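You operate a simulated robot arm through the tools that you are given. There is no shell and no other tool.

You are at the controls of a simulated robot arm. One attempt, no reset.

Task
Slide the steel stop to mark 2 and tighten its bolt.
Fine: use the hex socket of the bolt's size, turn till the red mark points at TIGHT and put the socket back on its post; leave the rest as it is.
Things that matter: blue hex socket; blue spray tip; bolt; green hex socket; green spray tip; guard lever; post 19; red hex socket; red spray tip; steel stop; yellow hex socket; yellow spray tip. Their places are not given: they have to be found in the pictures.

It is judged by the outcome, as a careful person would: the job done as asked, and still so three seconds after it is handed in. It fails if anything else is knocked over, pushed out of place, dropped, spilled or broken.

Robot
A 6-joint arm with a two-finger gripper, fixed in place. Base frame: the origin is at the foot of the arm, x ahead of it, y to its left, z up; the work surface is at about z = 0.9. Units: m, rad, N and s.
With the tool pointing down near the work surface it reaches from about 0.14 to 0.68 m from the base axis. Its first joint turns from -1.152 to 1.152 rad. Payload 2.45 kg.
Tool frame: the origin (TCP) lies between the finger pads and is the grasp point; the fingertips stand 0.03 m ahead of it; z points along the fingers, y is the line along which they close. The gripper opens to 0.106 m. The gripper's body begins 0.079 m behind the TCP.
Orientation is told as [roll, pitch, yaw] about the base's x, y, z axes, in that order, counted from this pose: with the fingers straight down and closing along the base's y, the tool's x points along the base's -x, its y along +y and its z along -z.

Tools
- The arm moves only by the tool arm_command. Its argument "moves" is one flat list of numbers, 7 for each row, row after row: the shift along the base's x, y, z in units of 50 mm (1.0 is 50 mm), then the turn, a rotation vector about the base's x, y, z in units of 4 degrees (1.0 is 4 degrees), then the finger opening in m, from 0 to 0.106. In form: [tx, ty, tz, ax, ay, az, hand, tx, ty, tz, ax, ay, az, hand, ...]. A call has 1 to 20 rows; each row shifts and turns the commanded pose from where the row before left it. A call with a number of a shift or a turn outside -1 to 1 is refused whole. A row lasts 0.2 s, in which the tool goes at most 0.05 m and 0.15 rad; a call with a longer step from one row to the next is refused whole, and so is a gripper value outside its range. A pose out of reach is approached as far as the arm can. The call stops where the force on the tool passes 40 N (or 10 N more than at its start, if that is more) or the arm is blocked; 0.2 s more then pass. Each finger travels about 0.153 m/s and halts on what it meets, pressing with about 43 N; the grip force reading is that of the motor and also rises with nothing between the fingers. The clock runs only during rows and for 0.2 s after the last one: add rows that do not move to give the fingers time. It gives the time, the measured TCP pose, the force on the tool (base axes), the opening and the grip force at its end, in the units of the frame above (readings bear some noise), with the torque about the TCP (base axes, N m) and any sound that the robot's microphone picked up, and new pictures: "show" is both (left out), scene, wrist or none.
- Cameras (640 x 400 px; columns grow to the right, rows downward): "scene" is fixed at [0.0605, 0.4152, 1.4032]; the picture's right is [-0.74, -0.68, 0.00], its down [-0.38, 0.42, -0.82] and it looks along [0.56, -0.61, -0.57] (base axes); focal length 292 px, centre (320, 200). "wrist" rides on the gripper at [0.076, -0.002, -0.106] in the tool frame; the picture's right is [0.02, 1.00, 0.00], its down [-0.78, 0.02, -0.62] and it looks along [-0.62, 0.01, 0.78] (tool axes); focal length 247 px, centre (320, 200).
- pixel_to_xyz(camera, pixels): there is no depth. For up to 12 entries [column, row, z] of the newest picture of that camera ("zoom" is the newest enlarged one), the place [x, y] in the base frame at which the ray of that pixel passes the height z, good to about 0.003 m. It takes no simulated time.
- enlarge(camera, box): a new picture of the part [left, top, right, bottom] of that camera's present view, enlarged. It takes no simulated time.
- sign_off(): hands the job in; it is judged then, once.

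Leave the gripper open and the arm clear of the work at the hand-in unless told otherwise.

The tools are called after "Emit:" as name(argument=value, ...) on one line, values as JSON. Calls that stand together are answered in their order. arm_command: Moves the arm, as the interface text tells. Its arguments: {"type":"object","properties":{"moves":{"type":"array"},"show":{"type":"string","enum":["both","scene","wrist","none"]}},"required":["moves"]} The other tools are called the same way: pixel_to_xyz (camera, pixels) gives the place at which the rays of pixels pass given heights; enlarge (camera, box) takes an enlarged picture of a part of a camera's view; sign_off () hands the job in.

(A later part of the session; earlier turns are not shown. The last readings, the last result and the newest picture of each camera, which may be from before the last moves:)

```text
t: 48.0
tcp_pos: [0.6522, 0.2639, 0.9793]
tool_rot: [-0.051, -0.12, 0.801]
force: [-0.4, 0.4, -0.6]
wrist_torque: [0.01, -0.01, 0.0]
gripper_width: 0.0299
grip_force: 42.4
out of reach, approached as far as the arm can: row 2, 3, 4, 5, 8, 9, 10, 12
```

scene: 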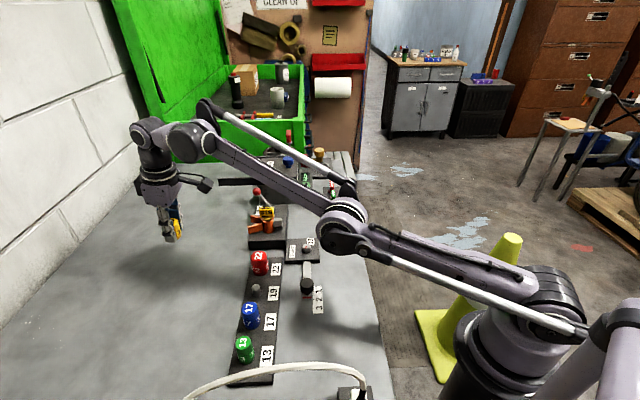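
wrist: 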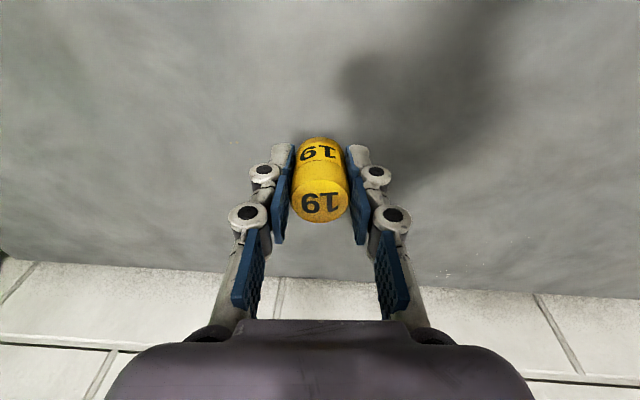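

The arm is essentially straight now. I rotate the last 7° to vertical while moving inward and down, to see whether the elbow takes the right fold.

Emit:
arm_command(moves=[-0.4, -0.162, -0.25, -0.3516, 0.869, 0, 0.0, -0.4, -0.162, -0.1, -0.3516, 0.869, 0, 0.0, -0.35, -0.14, 0, 0, 0, 0, 0.0])

```text
t: 48.8
tcp_pos: [0.6211, 0.2501, 0.9713]
tool_rot: [0.003, 0.0, 0.799]
force: [0.0, -0.4, -0.9]
wrist_torque: [-0.01, -0.04, 0.03]
gripper_width: 0.0297
grip_force: 42.7
out of reach, approached as far as the arm can: row 1, 2, 3
```

scene: 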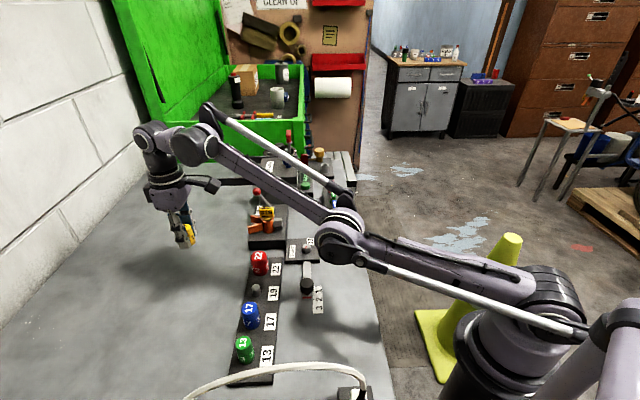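
wrist: 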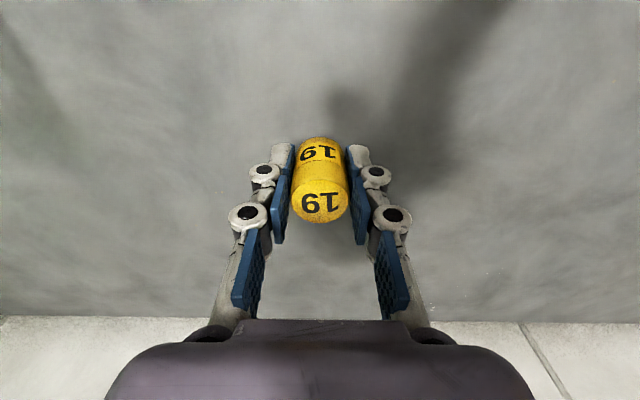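

It's still on the wrong side of straight. I need a bigger wrist rotation and downward sweep, and there is free space to the right of the table over the open floor (cone top about z 0.74 at (0.09,-0.57), well away). First I raise the arm.

Emit:
arm_command(moves=[-0.2, -0.08, 0.7, 0, 0, 0, 0.0, -0.28, -0.11, 0.7, 0, 0, 0, 0.0, -0.32, -0.13, 0.7, 0, 0, 0, 0.0, -0.36, -0.145, 0.7, 0, 0, 0, 0.0, -0.4, -0.16, 0.7, 0, 0, 0, 0.0, -0.42, -0.17, 0.7, 0, 0, 0, 0.0, -0.2, -0.08, 0.3, 0, 0, 0, 0.0])

```text
t: 50.4
tcp_pos: [0.512, 0.2073, 1.198]
tool_rot: [0.002, -0.001, 0.799]
force: [0.3, 0.2, -0.7]
wrist_torque: [-0.01, 0.0, -0.01]
gripper_width: 0.0302
grip_force: 43.1
```

scene: 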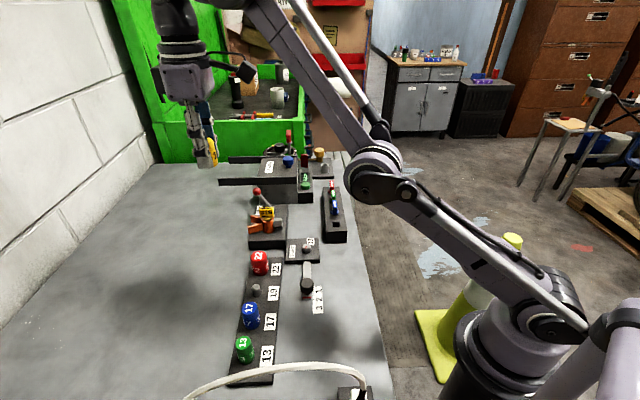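
wrist: 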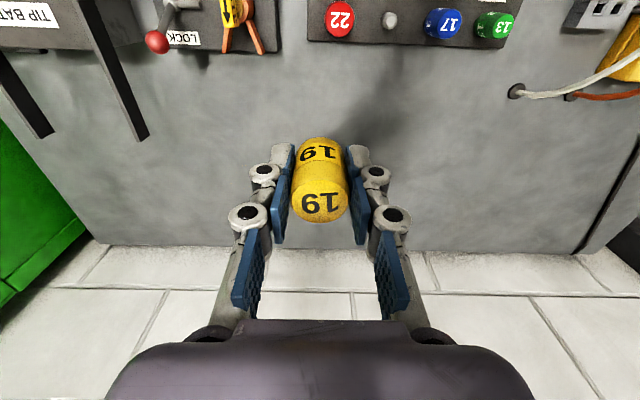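

Raised and clear. I swing the arm clockwise about its base axis at this height, turning the tool along with it, until it is over the open floor to the right.

Emit:
arm_command(moves=[0.256, -0.7, 0, 0, 0, -0.96, 0.0, 0.208, -0.716, 0, 0, 0, -0.96, 0.0, 0.16, -0.729, 0, 0, 0, -0.96, 0.0, 0.11, -0.738, 0, 0, 0, -0.96, 0.0, 0.061, -0.743, 0, 0, 0, -0.96, 0.0, 0.01, -0.746, 0, 0, 0, -0.96, 0.0, -0.039, -0.745, 0, 0, 0, -0.96, 0.0, -0.09, -0.741, 0, 0, 0, -0.96, 0.0, -0.139, -0.733, 0, 0, 0, -0.96, 0.0, -0.188, -0.722, 0, 0, 0, -0.96, 0.0])

```text
t: 52.6
tcp_pos: [0.5294, -0.1586, 1.1961]
tool_rot: [0.002, -0.002, 0.128]
force: [0.5, 0.5, -0.5]
wrist_torque: [0.02, -0.02, 0.0]
gripper_width: 0.0298
grip_force: 42.8
```

scene: 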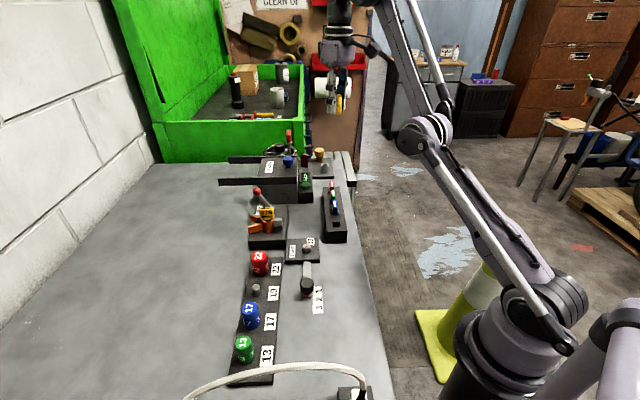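
wrist: 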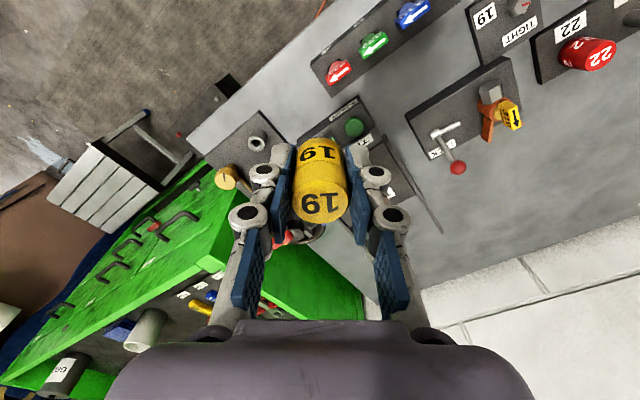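

Continuing the swing to about -55°.

Emit:
arm_command(moves=[-0.235, -0.708, 0, 0, 0, -0.96, 0.0, -0.283, -0.69, 0, 0, 0, -0.96, 0.0, -0.328, -0.67, 0, 0, 0, -0.96, 0.0, -0.373, -0.646, 0, 0, 0, -0.96, 0.0, -0.415, -0.62, 0, 0, 0, -0.96, 0.0, -0.456, -0.59, 0, 0, 0, -0.96, 0.0, -0.494, -0.559, 0, 0, 0, -0.96, 0.0, -0.531, -0.524, 0, 0, 0, -0.96, 0.0, -0.565, -0.487, 0, 0, 0, -0.96, 0.0, -0.597, -0.448, 0, 0, 0, -0.96, 0.0])

Emit:
pixel_to_xyz(camera="wrist", pixels=[[320, 120, 0.0], [100, 200, 0.0], [500, 200, 0.0]])

```text
t: 54.8
tcp_pos: [0.3159, -0.4542, 1.1972]
tool_rot: [0.003, -0.004, -0.541]
force: [0.3, -0.8, -0.8]
wrist_torque: [0.01, -0.02, -0.01]
gripper_width: 0.0297
grip_force: 43.1
```

scene: 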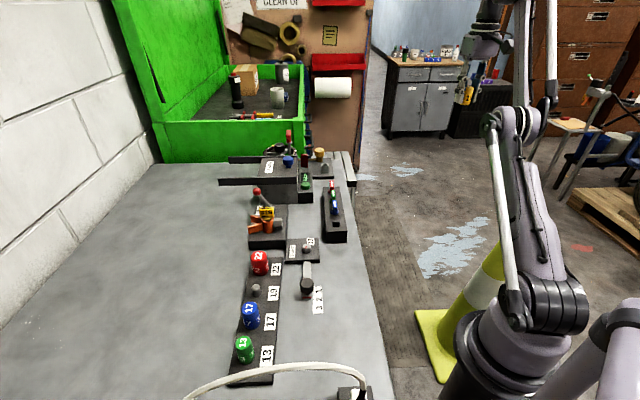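
wrist: 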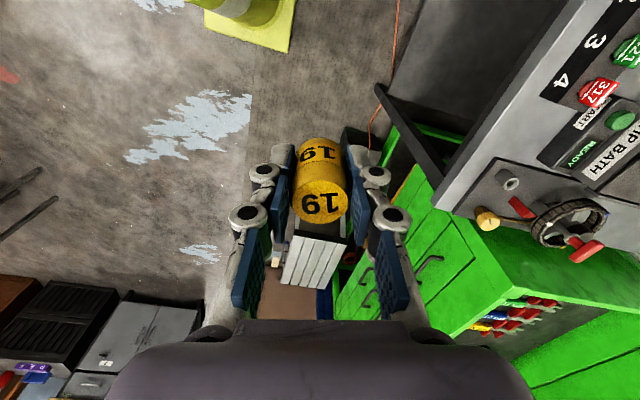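

```text
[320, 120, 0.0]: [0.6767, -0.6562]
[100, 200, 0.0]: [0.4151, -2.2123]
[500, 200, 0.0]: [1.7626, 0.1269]
```

The arm is over open floor with nothing near. I tilt the tool outward 80° about the wrist here.

Emit:
arm_command(moves=[0.179, -0.258, 0.011, -0.821, -0.571, 0, 0.0, 0.178, -0.256, 0.033, -0.821, -0.571, 0, 0.0, 0.177, -0.254, 0.055, -0.821, -0.571, 0, 0.0, 0.174, -0.25, 0.076, -0.821, -0.571, 0, 0.0, 0.171, -0.245, 0.097, -0.821, -0.571, 0, 0.0, 0.166, -0.239, 0.118, -0.821, -0.571, 0, 0.0, 0.161, -0.232, 0.138, -0.821, -0.571, 0, 0.0, 0.155, -0.223, 0.157, -0.821, -0.571, 0, 0.0, 0.149, -0.214, 0.176, -0.821, -0.571, 0, 0.0, 0.141, -0.203, 0.194, -0.821, -0.571, 0, 0.0, 0.133, -0.192, 0.21, -0.821, -0.571, 0, 0.0, 0.124, -0.179, 0.226, -0.821, -0.571, 0, 0.0, 0.115, -0.166, 0.24, -0.821, -0.571, 0, 0.0, 0.105, -0.151, 0.254, -0.821, -0.571, 0, 0.0, 0.095, -0.137, 0.266, -0.821, -0.571, 0, 0.0, 0.084, -0.121, 0.277, -0.821, -0.571, 0, 0.0, 0.073, -0.105, 0.287, -0.821, -0.571, 0, 0.0, 0.061, -0.088, 0.295, -0.821, -0.571, 0, 0.0, 0.049, -0.071, 0.302, -0.821, -0.571, 0, 0.0, 0.037, -0.054, 0.307, -0.821, -0.571, 0, 0.0])

```text
t: 59.0
tcp_pos: [0.4438, -0.636, 1.3834]
tool_rot: [-1.161, -1.117, 0.238]
force: [0.1, -0.1, -0.8]
wrist_torque: [0.0, 0.0, 0.01]
gripper_width: 0.0299
grip_force: 42.5
```

scene: 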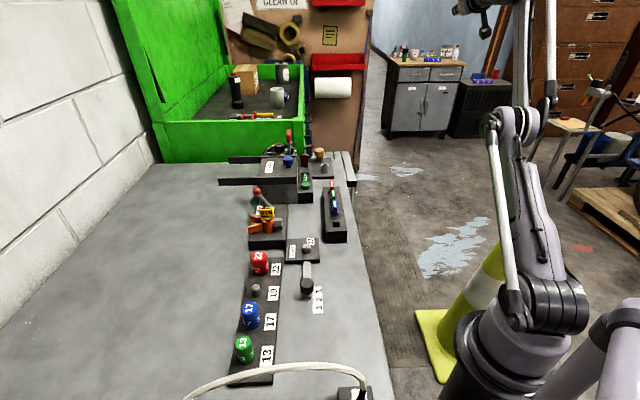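
wrist: 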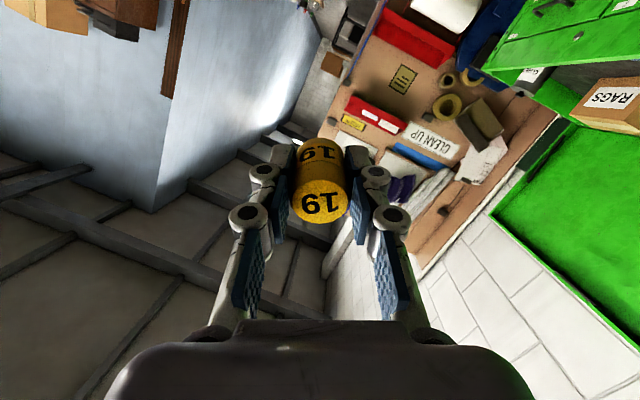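

Tool tilted outward 80°. Now I stretch the arm fully, then rotate the tool back toward vertical while sweeping the wrist downward along the reach limit, over the floor.

Emit:
arm_command(moves=[0.284, -0.409, 0.335, 0, 0, 0, 0.0, 0.284, -0.409, 0.335, 0, 0, 0, 0.0, 0.284, -0.409, 0.335, 0, 0, 0, 0.0, 0.167, -0.24, -0.561, 0.821, 0.571, 0, 0.0, 0.15, -0.216, -0.567, 0.821, 0.571, 0, 0.0, 0.133, -0.192, -0.57, 0.821, 0.571, 0, 0.0, 0.117, -0.168, -0.572, 0.821, 0.571, 0, 0.0, 0.101, -0.145, -0.572, 0.821, 0.571, 0, 0.0, 0.085, -0.122, -0.57, 0.821, 0.571, 0, 0.0, 0.07, -0.1, -0.567, 0.821, 0.571, 0, 0.0, 0.054, -0.078, -0.563, 0.821, 0.571, 0, 0.0, 0.04, -0.057, -0.557, 0.821, 0.571, 0, 0.0, 0.025, -0.036, -0.55, 0.821, 0.571, 0, 0.0, 0.011, -0.016, -0.541, 0.821, 0.571, 0, 0.0])

```text
t: 62.0
tcp_pos: [0.4544, -0.6499, 1.0372]
tool_rot: [-0.285, -0.565, -0.458]
force: [-0.1, 0.3, -1.2]
wrist_torque: [0.02, 0.01, 0.02]
gripper_width: 0.0295
grip_force: 43.0
out of reach, approached as far as the arm can: row 1, 2, 3, 4, 7, 10, 12, 14
```

scene: 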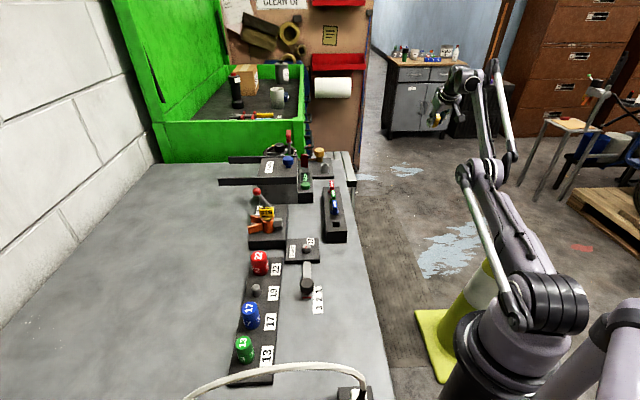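
wrist: 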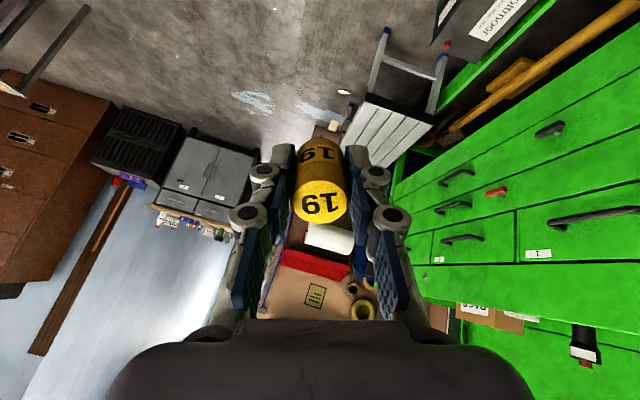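

The pull outward was too weak in some rows. I stretch again more firmly and continue rotating back with a stronger outward bias.

Emit:
arm_command(moves=[0.332, -0.477, 0.15, 0, 0, 0, 0.0, 0.332, -0.477, 0.15, 0, 0, 0, 0.0, 0.332, -0.477, 0.15, 0, 0, 0, 0.0, 0.166, -0.238, -0.47, 0.821, 0.571, 0, 0.0, 0.153, -0.22, -0.462, 0.821, 0.571, 0, 0.0, 0.14, -0.202, -0.45, 0.821, 0.571, 0, 0.0, 0.131, -0.189, -0.446, 0.821, 0.571, 0, 0.0, 0.121, -0.174, -0.438, 0.821, 0.571, 0, 0.0, 0.112, -0.161, -0.434, 0.821, 0.571, 0, 0.0, 0.103, -0.148, -0.428, 0.821, 0.571, 0, 0.0, 0.095, -0.136, -0.42, 0.821, 0.571, 0, 0.0, 0.087, -0.125, -0.412, 0.821, 0.571, 0, 0.0])

Emit:
enlarge(camera="scene", box=[380, 0, 640, 400])

```text
t: 64.6
tcp_pos: [0.3993, -0.5726, 0.841]
tool_rot: [0.002, -0.003, -0.541]
force: [-0.8, -0.3, -1.1]
wrist_torque: [0.01, 0.01, -0.04]
gripper_width: 0.0296
grip_force: 43.1
out of reach, approached as far as the arm can: row 1, 2, 3, 4, 5, 6, 7, 8, 9, 10, 11, 12
```

scene: 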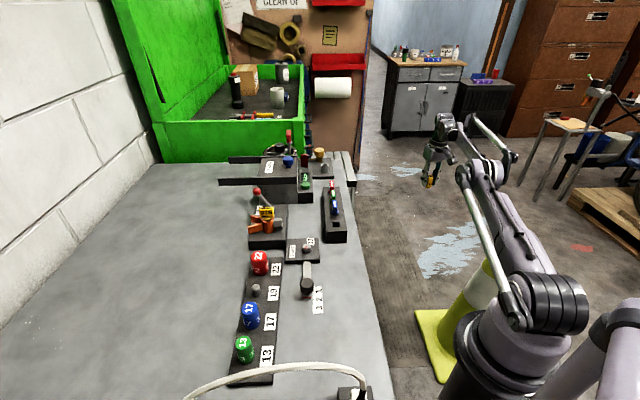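
wrist: 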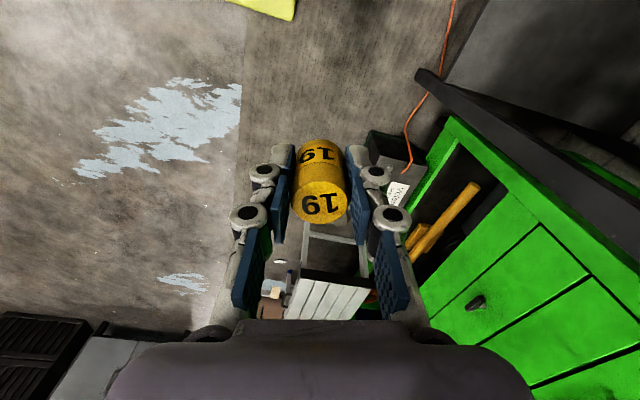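

```text
1.00 times, centred on (510, 200) of scene (not enlarged: the box is as wide or as high as the picture)
```

zoom: 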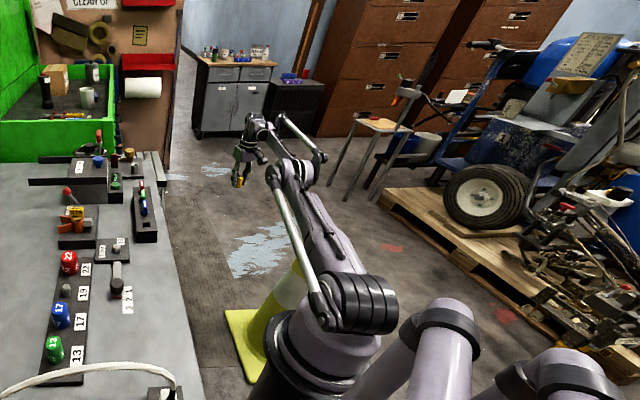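

The arm is at its longest stretch (ρ about 0.70). I carry the rotation a little past vertical with more downward motion, then move inward to see which way the elbow folds.

Emit:
arm_command(moves=[0.078, -0.112, -0.39, 0.821, 0.571, 0, 0.0, 0.078, -0.112, -0.39, 0.821, 0.571, 0, 0.0, 0.07, -0.1, -0.38, 0.821, 0.571, 0, 0.0, 0.06, -0.09, -0.37, 0.821, 0.571, 0, 0.0, -0.3, 0.43, -0.1, 0, 0, 0, 0.0, -0.3, 0.43, -0.1, 0, 0, 0, 0.0])

```text
t: 66.0
tcp_pos: [0.3278, -0.471, 0.7731]
tool_rot: [0.119, 0.255, -0.528]
force: [1.2, -0.2, -0.9]
wrist_torque: [-0.02, 0.02, 0.01]
gripper_width: 0.0297
grip_force: 43.0
out of reach, approached as far as the arm can: row 1, 2, 3, 4
```

scene: 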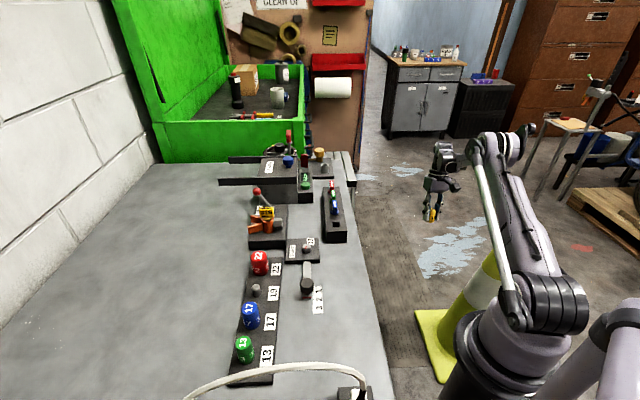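
wrist: 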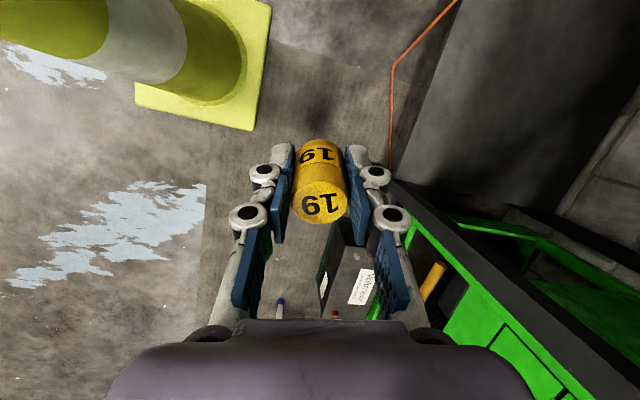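

The elbow has folded the right way now (no reach warnings moving inward). I raise the arm, bring the tool vertical, and stay well inside the reach limit from here on.

Emit:
arm_command(moves=[-0.106, 0.152, 0.8, -0.8253, -0.5648, 0, 0.0, -0.106, 0.152, 0.9, -0.8253, -0.5648, 0, 0.0, -0.106, 0.152, 0.9, -0.8253, -0.5648, 0, 0.0, -0.106, 0.152, 0.9, -0.8253, -0.5648, 0, 0.0, -0.106, 0.152, 0.9, 0, 0, 0, 0.0, -0.106, 0.152, 0.9, 0, 0, 0, 0.0, -0.106, 0.152, 0.9, 0, 0, 0, 0.0, -0.106, 0.152, 0.9, 0, 0, 0, 0.0])

```text
t: 67.8
tcp_pos: [0.2858, -0.4091, 1.1276]
tool_rot: [0.001, -0.001, -0.544]
force: [0.1, 0.5, 0.2]
wrist_torque: [-0.01, -0.04, 0.0]
gripper_width: 0.0298
grip_force: 42.8
```

scene: 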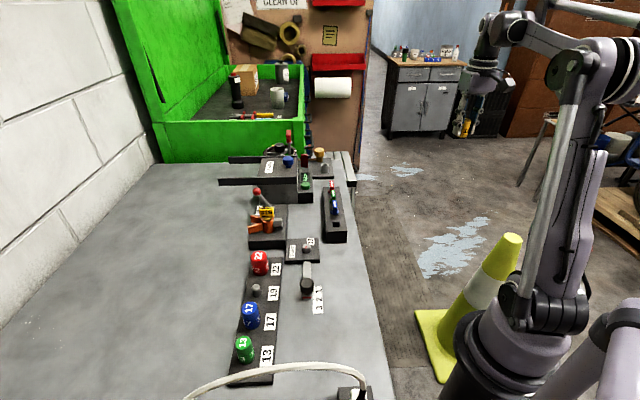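
wrist: 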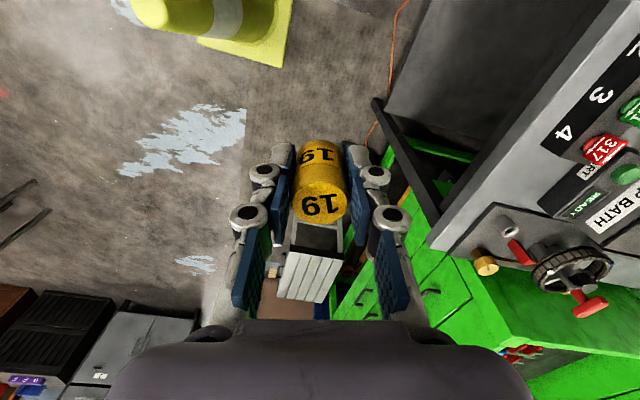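

The arm is back in its normal posture. I return over the bolt at z of about 1.13 while turning the tool to yaw 58°.

Emit:
arm_command(moves=[0.1167, 0.416, 0, 0, 0, 0.97, 0.0, 0.1167, 0.416, 0, 0, 0, 0.97, 0.0, 0.1167, 0.416, 0, 0, 0, 0.97, 0.0, 0.1167, 0.416, 0, 0, 0, 0.97, 0.0, 0.1167, 0.416, 0, 0, 0, 0.97, 0.0, 0.1167, 0.416, 0, 0, 0, 0.97, 0.0, 0.1167, 0.416, 0, 0, 0, 0.97, 0.0, 0.1167, 0.416, 0, 0, 0, 0.97, 0.0, 0.1167, 0.416, 0, 0, 0, 0.97, 0.0, 0.1167, 0.416, 0, 0, 0, 0.97, 0.0, 0.1167, 0.416, 0, 0, 0, 0.97, 0.0, 0.1167, 0.416, 0, 0, 0, 0.97, 0.0, 0.1167, 0.416, 0, 0, 0, 0.97, 0.0, 0.1167, 0.416, 0, 0, 0, 0.97, 0.0, 0.1167, 0.416, 0, 0, 0, 0.97, 0.0, 0.1167, 0.416, 0, 0, 0, 0.97, 0.0, 0.1167, 0.416, 0, 0, 0, 0.97, 0.0, 0.1167, 0.416, 0, 0, 0, 0.97, 0.0, 0.1167, 0.416, 0, 0, 0, 0.97, 0.0, 0.1167, 0.416, 0, 0, 0, 0.97, 0.0])

```text
t: 72.0
tcp_pos: [0.4019, 0.0046, 1.126]
tool_rot: [0.001, -0.002, 0.814]
force: [-0.5, -0.3, -0.9]
wrist_torque: [-0.02, -0.02, -0.01]
gripper_width: 0.0296
grip_force: 42.9
```

scene: 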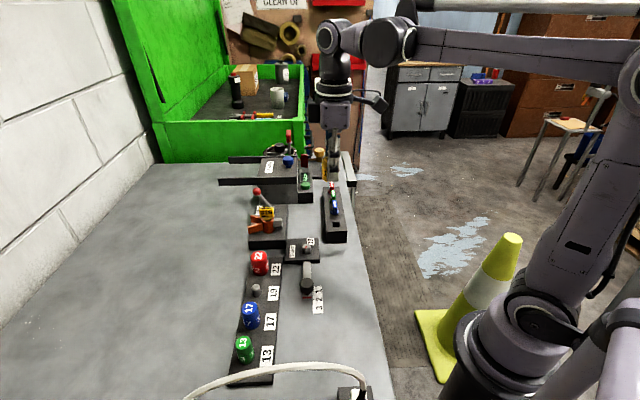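
wrist: 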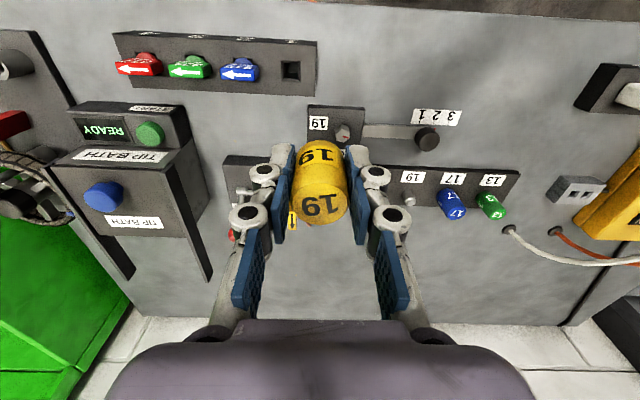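

Posture is good. I move the rest of the way over the bolt and check whether the socket has shifted in the grip.

Emit:
arm_command(moves=[0.09, 0.3235, 0, 0, 0, 0.7125, 0.0, 0.09, 0.3235, 0, 0, 0, 0.7125, 0.0, 0.09, 0.3235, 0, 0, 0, 0.7125, 0.0, 0.09, 0.3235, 0, 0, 0, 0.7125, 0.0, 0, 0, 0, 0, 0, 0, 0.0, 0, 0, 0, 0, 0, 0, 0.0])

Emit:
enlarge(camera="wrist", box=[250, 70, 390, 240])

Emit:
enlarge(camera="scene", box=[265, 160, 345, 270])

```text
t: 73.4
tcp_pos: [0.42, 0.0699, 1.1278]
tool_rot: [-0.001, -0.001, 1.012]
force: [0.0, -0.9, -0.7]
wrist_torque: [0.0, 0.0, 0.0]
gripper_width: 0.0298
grip_force: 43.3
```

scene: 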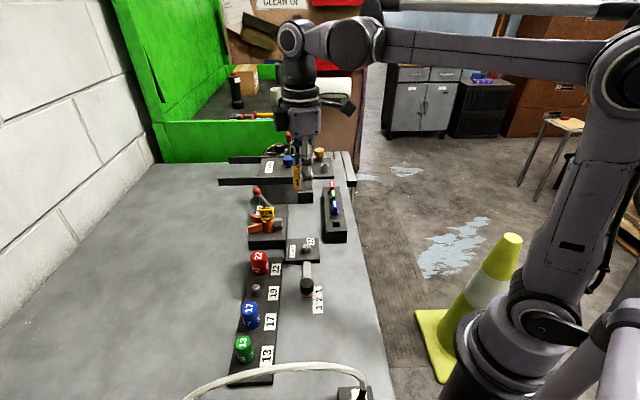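
wrist: 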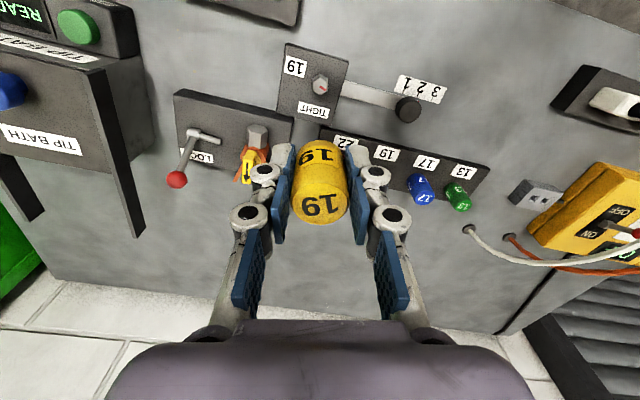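

```text
2.35 times, centred on (320, 155) of wrist
```

zoom: 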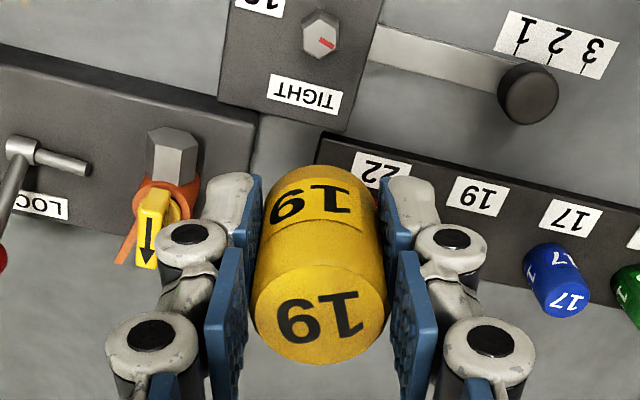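

```text
3.64 times, centred on (305, 215) of scene
```

zoom: 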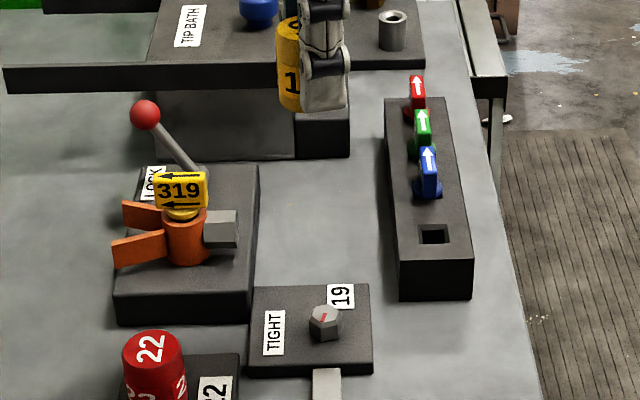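

The "19" on the socket looks a bit turned relative to the fingers compared with before. I enlarge to measure that.

Emit:
enlarge(camera="wrist", box=[275, 130, 365, 235])

Emit:
enlarge(camera="scene", box=[282, 150, 322, 200])

Emit:
enlarge(camera="wrist", box=[270, 40, 370, 125])

```text
3.81 times, centred on (320, 182) of wrist
```

zoom: 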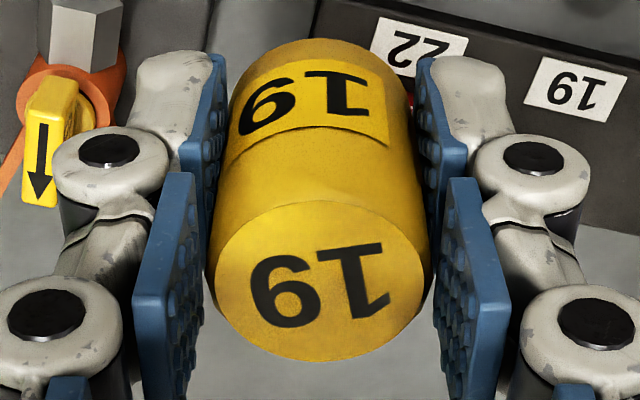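

```text
8.00 times, centred on (302, 175) of scene
```

zoom: 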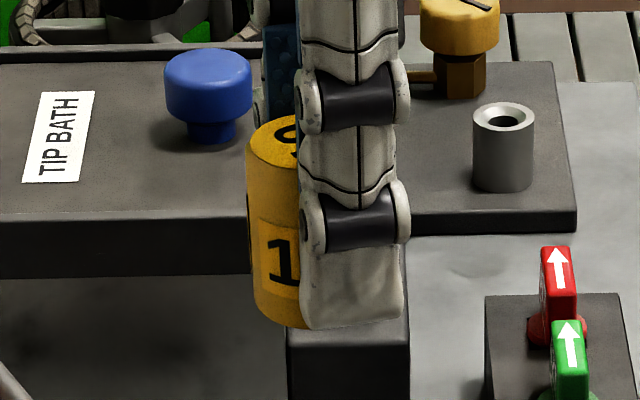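

```text
4.71 times, centred on (320, 82) of wrist
```

zoom: 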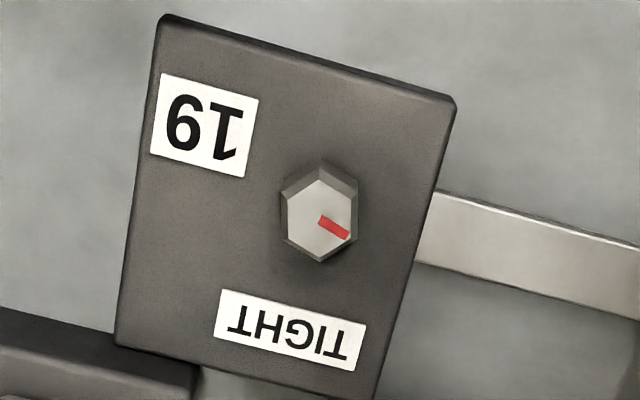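

The text's foot bar is now slanted, so the socket has turned in the fingers, probably during the tilt. I zoom in to measure the angle precisely.

Emit:
enlarge(camera="wrist", box=[296, 180, 346, 230])

```text
8.00 times, centred on (321, 205) of wrist
```

zoom: 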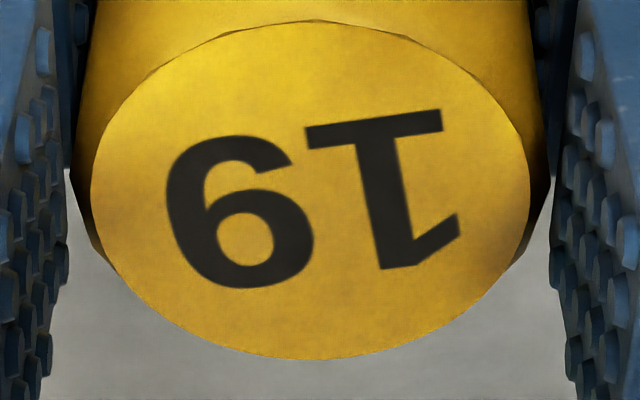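

The socket has turned about 10.5° counter-clockwise in the fingers and shifted about 1.6 mm outward. Compensating, its corners line up with the bolt's at a tool yaw of about 48.3°. I turn by -9.7°, set the position so the socket axis is over the bolt, and lower to a hover about 25 mm above it.

Emit:
arm_command(moves=[-0.008, -0.012, -0.8, 0, 0, -0.81, 0.0, -0.008, -0.012, -0.8, 0, 0, -0.81, 0.0, -0.008, -0.012, -0.7, 0, 0, -0.81, 0.0, 0, 0, -0.5, 0, 0, 0, 0.0, 0, 0, 0, 0, 0, 0, 0.0, 0, 0, 0, 0, 0, 0, 0.0])

Emit:
enlarge(camera="wrist", box=[270, 110, 370, 220])

Emit:
enlarge(camera="scene", box=[280, 210, 340, 265])

```text
t: 74.8
tcp_pos: [0.4194, 0.0694, 0.987]
tool_rot: [-0.001, -0.003, 0.842]
force: [-0.3, 0.3, -1.5]
wrist_torque: [0.0, 0.0, -0.02]
gripper_width: 0.0295
grip_force: 42.9
```

scene: 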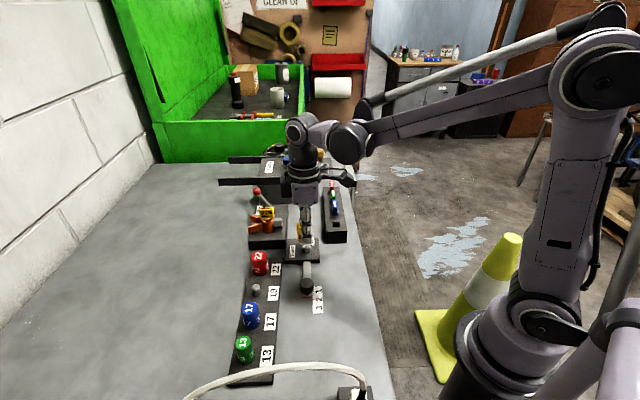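
wrist: 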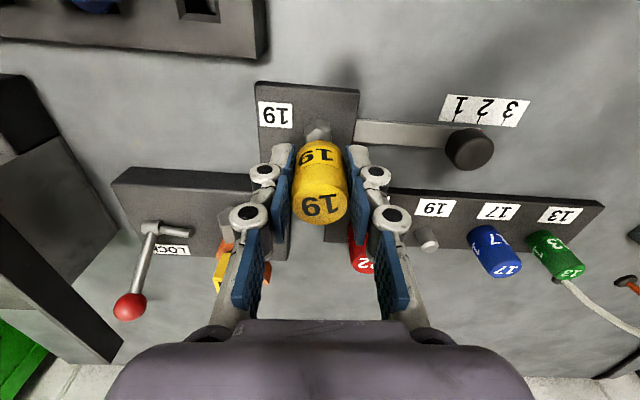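

```text
3.64 times, centred on (320, 165) of wrist
```

zoom: 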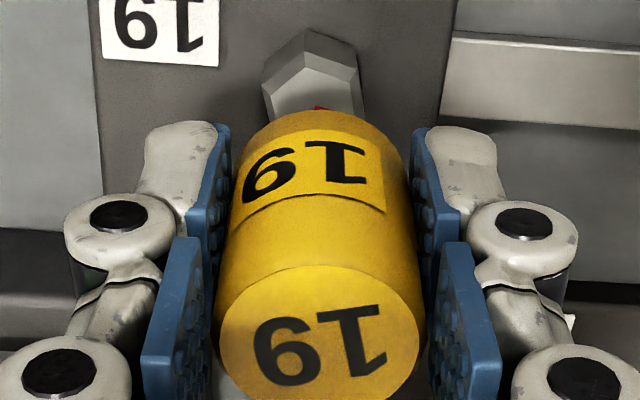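

```text
7.27 times, centred on (310, 238) of scene
```

zoom: 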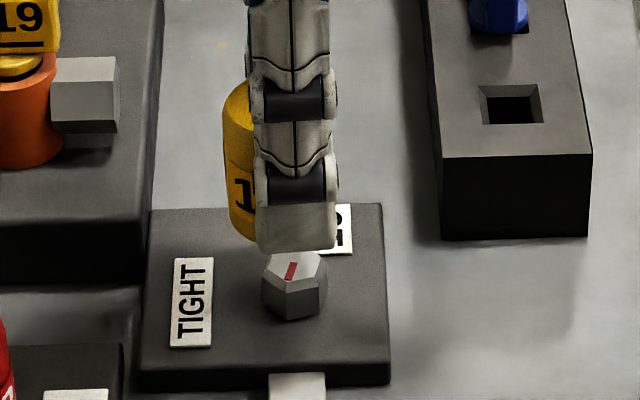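

In the scene view the socket looks several mm left of the bolt axis (toward TIGHT). I zoom tighter to measure the socket's edges against the bolt.

Emit:
enlarge(camera="scene", box=[290, 222, 322, 254])

Emit:
enlarge(camera="wrist", box=[280, 105, 360, 165])

```text
12.50 times, centred on (306, 238) of scene
```

zoom: 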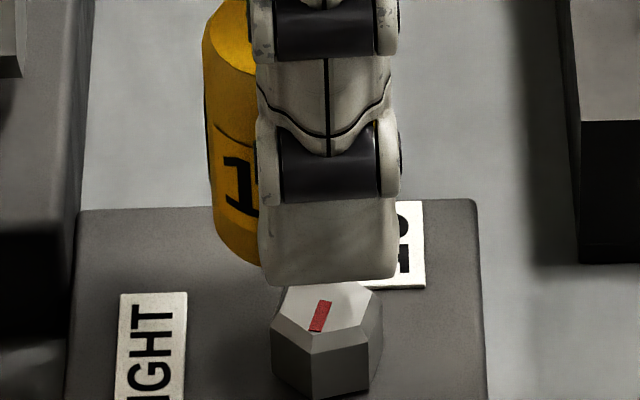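

```text
6.67 times, centred on (320, 135) of wrist
```

zoom: 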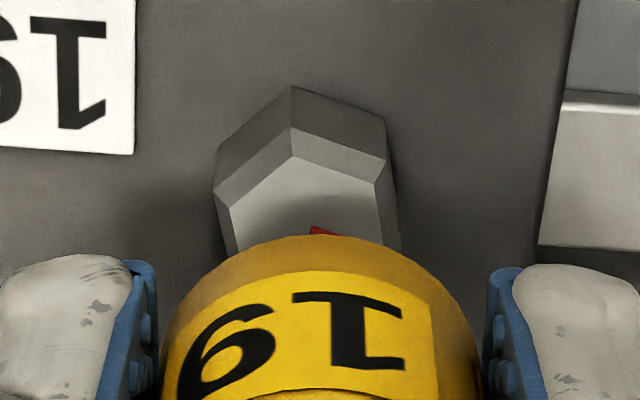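

By the scene view the tool axis is right over the bolt, but the socket sits about 4.2 mm outward in the fingers; the angle matches well. I shift the tool by that amount and about 0.6 mm sideways, and lower 10 mm.

Emit:
arm_command(moves=[-0.048, -0.07, 0, 0, 0, 0, 0.0, 0, 0, -0.2, 0, 0, 0, 0.0, 0, 0, 0, 0, 0, 0, 0.0, 0, 0, 0, 0, 0, 0, 0.0], show="none")

Emit:
enlarge(camera="scene", box=[290, 222, 322, 254])

Emit:
enlarge(camera="wrist", box=[280, 105, 360, 165])

```text
t: 75.8
tcp_pos: [0.4157, 0.066, 0.9784]
tool_rot: [0.001, 0.0, 0.842]
force: [-0.9, -1.0, -0.9]
wrist_torque: [0.01, -0.01, 0.01]
gripper_width: 0.0295
grip_force: 43.1
```

```text
12.50 times, centred on (306, 238) of scene
```

zoom: 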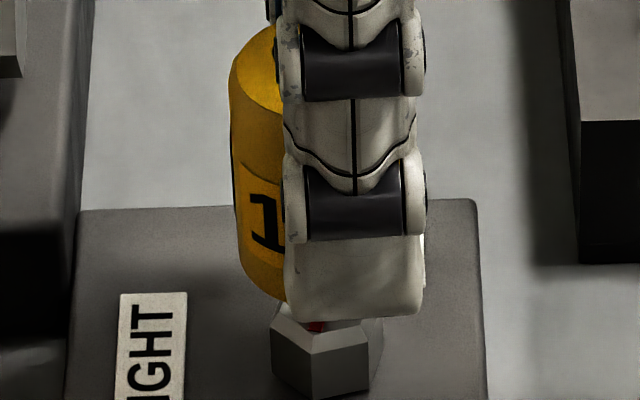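

```text
6.67 times, centred on (320, 135) of wrist
```

zoom: 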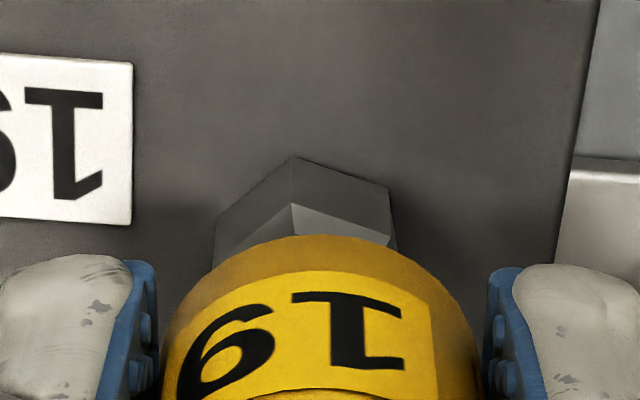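

The socket now lines up with the bolt in the scene view. The wrist view suggests about 0.9 mm more sideways. I apply that and lower to just above contact.

Emit:
arm_command(moves=[0.0134, -0.012, 0, 0, 0, 0, 0.0, 0, 0, -0.12, 0, 0, 0, 0.0, 0, 0, -0.08, 0, 0, 0, 0.0, 0, 0, 0, 0, 0, 0, 0.0], show="none")

Emit:
enlarge(camera="scene", box=[290, 222, 322, 254])

Emit:
enlarge(camera="wrist", box=[280, 105, 360, 165])

```text
t: 76.8
tcp_pos: [0.4168, 0.0646, 0.9664]
tool_rot: [-0.001, -0.003, 0.84]
force: [1.3, -0.3, -0.5]
wrist_torque: [-0.02, 0.04, -0.02]
gripper_width: 0.0293
grip_force: 42.5
```

```text
12.50 times, centred on (306, 238) of scene
```

zoom: 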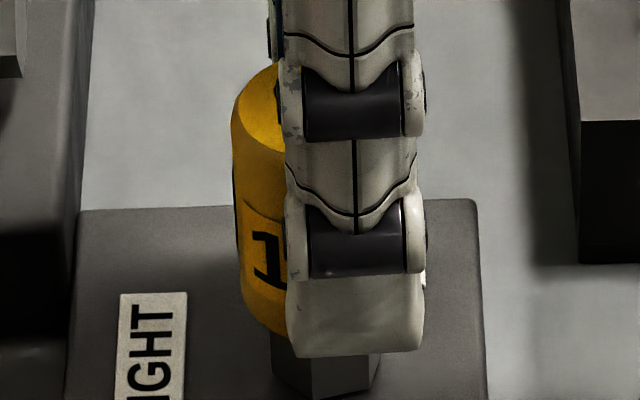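

```text
6.67 times, centred on (320, 135) of wrist
```

zoom: 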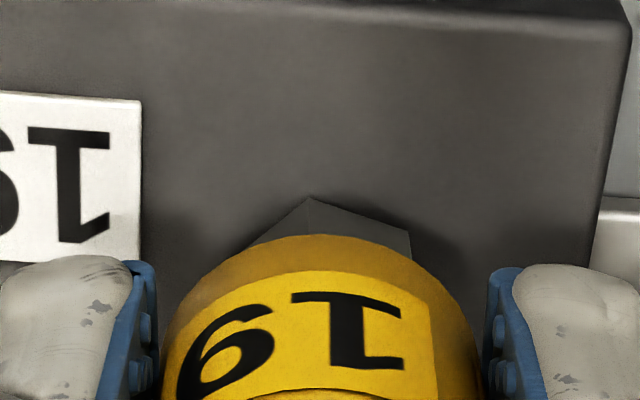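

Socket's lower edge is about 5 mm above the bolt top. I lower in 2 mm steps, watching force.

Emit:
arm_command(moves=[0, 0, -0.04, 0, 0, 0, 0.0, 0, 0, -0.04, 0, 0, 0, 0.0], show="none")

Emit:
arm_command(moves=[0, 0, -0.04, 0, 0, 0, 0.0], show="none")

Emit:
arm_command(moves=[0, 0, -0.04, 0, 0, 0, 0.0], show="none")

```text
t: 77.4
tcp_pos: [0.4167, 0.0637, 0.9625]
tool_rot: [-0.002, 0.0, 0.84]
force: [-0.7, -0.3, -1.0]
wrist_torque: [0.03, 0.0, -0.04]
gripper_width: 0.0292
grip_force: 42.8
```

```text
t: 77.8
tcp_pos: [0.4179, 0.065, 0.9617]
tool_rot: [0.0, -0.002, 0.842]
force: [0.8, -0.2, -0.9]
wrist_torque: [0.01, -0.02, -0.01]
gripper_width: 0.0293
grip_force: 43.4
```

```text
t: 78.2
tcp_pos: [0.4165, 0.0641, 0.9586]
tool_rot: [-0.001, -0.001, 0.842]
force: [0.1, 1.0, 1.9]
wrist_torque: [0.07, -0.01, 0.01]
gripper_width: 0.0295
grip_force: 42.9
```

Force is just beginning to show (1.9 N). I continue 1–2 mm at a time.

Emit:
arm_command(moves=[0, 0, -0.03, 0, 0, 0, 0.0], show="none")

Emit:
arm_command(moves=[0, 0, -0.03, 0, 0, 0, 0.0], show="none")

```text
t: 78.6
tcp_pos: [0.4161, 0.0651, 0.9579]
tool_rot: [0.001, -0.001, 0.842]
force: [-3.6, 4.7, 1.1]
wrist_torque: [0.15, 0.16, 0.02]
gripper_width: 0.0293
grip_force: 43.0
```

```text
t: 79.0
tcp_pos: [0.4157, 0.0644, 0.9564]
tool_rot: [0.003, 0.0, 0.842]
force: [-6.8, 5.3, 3.0]
wrist_torque: [0.21, 0.28, 0.07]
gripper_width: 0.0295
grip_force: 42.8
```

The bolt pushes the socket sideways toward (-x,+y) with about 8 N, so the socket is about 1 mm too far the other way. I shift 0.8 mm with that push and continue down.

Emit:
arm_command(moves=[-0.012, 0.012, 0, 0, 0, 0, 0.0], show="none")

Emit:
arm_command(moves=[0, 0, -0.03, 0, 0, 0, 0.0], show="none")

```text
t: 79.4
tcp_pos: [0.4171, 0.0656, 0.9564]
tool_rot: [0.001, 0.0, 0.841]
force: [-5.5, 5.6, 2.6]
wrist_torque: [0.22, 0.2, 0.04]
gripper_width: 0.0294
grip_force: 42.7
```

```text
t: 79.8
tcp_pos: [0.4162, 0.0647, 0.9535]
tool_rot: [-0.001, -0.002, 0.84]
force: [-4.1, 6.4, 2.7]
wrist_torque: [0.25, 0.13, 0.05]
gripper_width: 0.0294
grip_force: 42.9
```

It keeps going down with little vertical force, so the socket is sliding over the bolt head. I ease sideways again and go on.

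Emit:
arm_command(moves=[-0.01, 0.014, 0, 0, 0, 0, 0.0], show="none")

Emit:
arm_command(moves=[0, 0, -0.04, 0, 0, 0, 0.0], show="none")

Emit:
enlarge(camera="scene", box=[290, 222, 322, 254])

Emit:
enlarge(camera="wrist", box=[270, 110, 370, 220])

```text
t: 80.2
tcp_pos: [0.4153, 0.0643, 0.9533]
tool_rot: [-0.003, 0.0, 0.841]
force: [-2.4, 1.6, 0.7]
wrist_torque: [0.06, 0.08, 0.03]
gripper_width: 0.0296
grip_force: 43.2
```

```text
t: 80.6
tcp_pos: [0.416, 0.0654, 0.9528]
tool_rot: [-0.001, -0.001, 0.842]
force: [-0.9, -0.1, -1.6]
wrist_torque: [0.05, -0.01, 0.03]
gripper_width: 0.0293
grip_force: 43.0
```

```text
12.50 times, centred on (306, 238) of scene
```

zoom: 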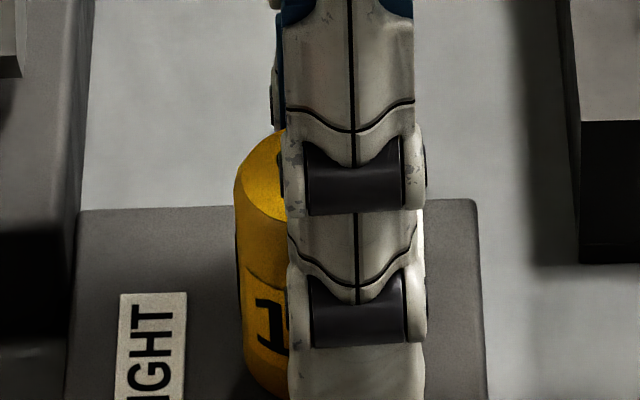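

```text
3.64 times, centred on (320, 165) of wrist
```

zoom: 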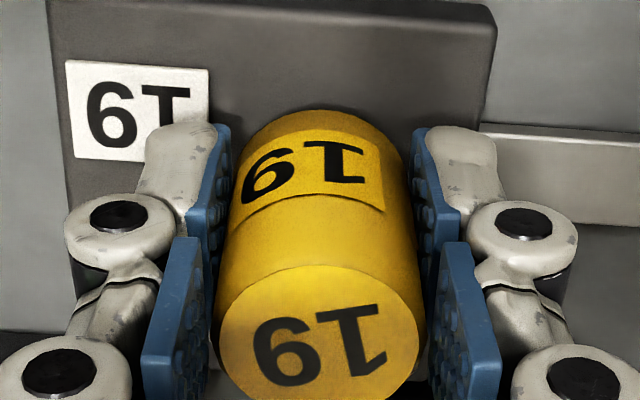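

Forces have dropped to nearly zero and the socket has descended over the head. I continue down until it seats.

Emit:
arm_command(moves=[0, 0, -0.04, 0, 0, 0, 0.0], show="none")

Emit:
arm_command(moves=[0, 0, -0.04, 0, 0, 0, 0.0], show="none")

Emit:
arm_command(moves=[0, 0, -0.03, 0, 0, 0, 0.0], show="none")

```text
t: 81.0
tcp_pos: [0.4166, 0.0657, 0.9495]
tool_rot: [0.001, -0.002, 0.84]
force: [0.4, -1.6, -0.8]
wrist_torque: [-0.03, -0.03, -0.01]
gripper_width: 0.0293
grip_force: 42.8
```

```text
t: 81.4
tcp_pos: [0.4167, 0.0657, 0.9478]
tool_rot: [0.0, -0.002, 0.841]
force: [0.2, -0.6, 0.3]
wrist_torque: [-0.04, 0.01, -0.02]
gripper_width: 0.0296
grip_force: 43.3
```

```text
t: 81.8
tcp_pos: [0.4166, 0.0663, 0.9483]
tool_rot: [0.0, -0.001, 0.842]
force: [-2.5, -2.2, 32.7]
wrist_torque: [0.29, -0.24, -0.08]
gripper_width: 0.0296
grip_force: 43.1
```

The socket is seated (33 N down at z about 0.948). I ease up about 1.2 mm, then turn clockwise 20°, moving the tool slightly each row so the turn is about the bolt axis, since the socket sits 4.2 mm off the tool axis.

Emit:
arm_command(moves=[0, 0, 0.024, 0, 0, 0, 0.0, -0.0042, 0.0041, 0, 0, 0, -1, 0.0, -0.0039, 0.0044, 0, 0, 0, -1, 0.0, -0.0036, 0.0046, 0, 0, 0, -1, 0.0], show="none")

Emit:
enlarge(camera="wrist", box=[270, 110, 370, 220])

```text
t: 82.8
tcp_pos: [0.4157, 0.067, 0.9487]
tool_rot: [0.001, 0.0, 0.63]
force: [-0.8, -3.8, -2.2]
wrist_torque: [-0.09, -0.03, 0.02]
gripper_width: 0.0294
grip_force: 43.1
```

```text
3.64 times, centred on (320, 165) of wrist
```

zoom: 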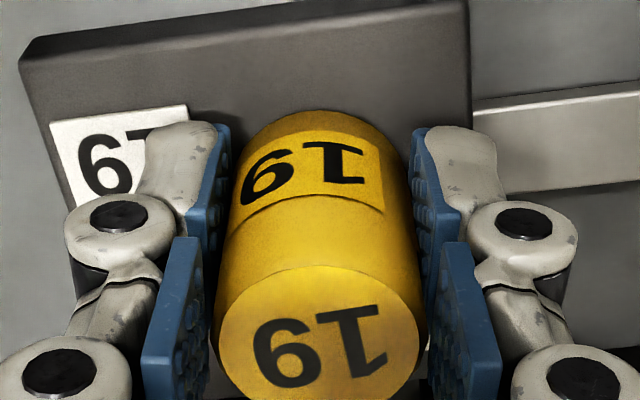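

The socket turns with the gripper, with little torque. I continue the turn.

Emit:
arm_command(moves=[-0.0033, 0.0049, 0, 0, 0, -1, 0.0, -0.0029, 0.0051, 0, 0, 0, -1, 0.0, -0.0026, 0.0053, 0, 0, 0, -1, 0.0, -0.0022, 0.0054, 0, 0, 0, -1, 0.0, -0.0018, 0.0056, 0, 0, 0, -1, 0.0], show="none")

Emit:
enlarge(camera="wrist", box=[270, 110, 370, 220])

```text
t: 84.0
tcp_pos: [0.4155, 0.068, 0.9478]
tool_rot: [-0.002, -0.001, 0.282]
force: [-2.0, -8.4, -2.3]
wrist_torque: [-0.22, 0.1, -0.01]
gripper_width: 0.0293
grip_force: 43.0
```

```text
3.64 times, centred on (320, 165) of wrist
```

zoom: 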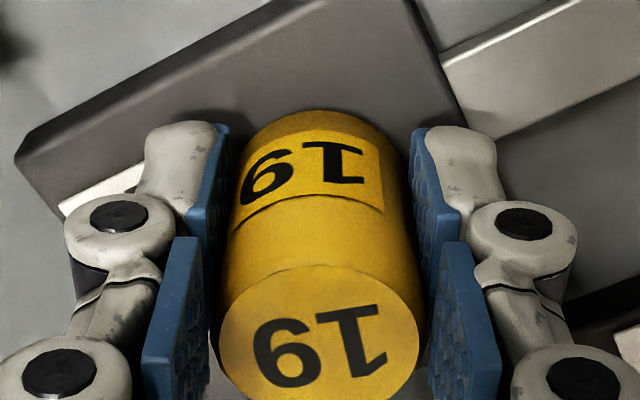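

Halfway: 32° turned, text still fixed relative to the fingers. The side load has grown to 8 N toward -y, so I relieve that by 1 mm and continue.

Emit:
arm_command(moves=[-0.002, -0.02, 0, 0, 0, 0, 0.0, -0.0012, 0.004, 0, 0, 0, -1, 0.0, -0.0008, 0.004, 0, 0, 0, -1, 0.0, -0.0005, 0.004, 0, 0, 0, -1, 0.0, 0, 0.004, 0, 0, 0, -1, 0.0], show="none")

Emit:
enlarge(camera="wrist", box=[270, 110, 370, 220])

```text
t: 85.2
tcp_pos: [0.4157, 0.0686, 0.9473]
tool_rot: [0.002, -0.002, 0.003]
force: [2.2, 4.4, 0.5]
wrist_torque: [0.1, -0.06, 0.01]
gripper_width: 0.0294
grip_force: 43.0
```

```text
3.64 times, centred on (320, 165) of wrist
```

zoom: 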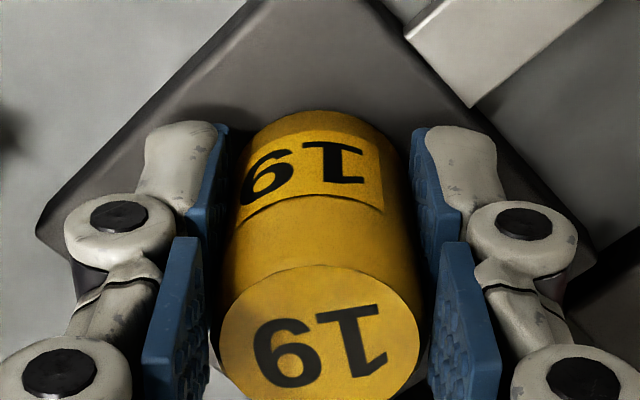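

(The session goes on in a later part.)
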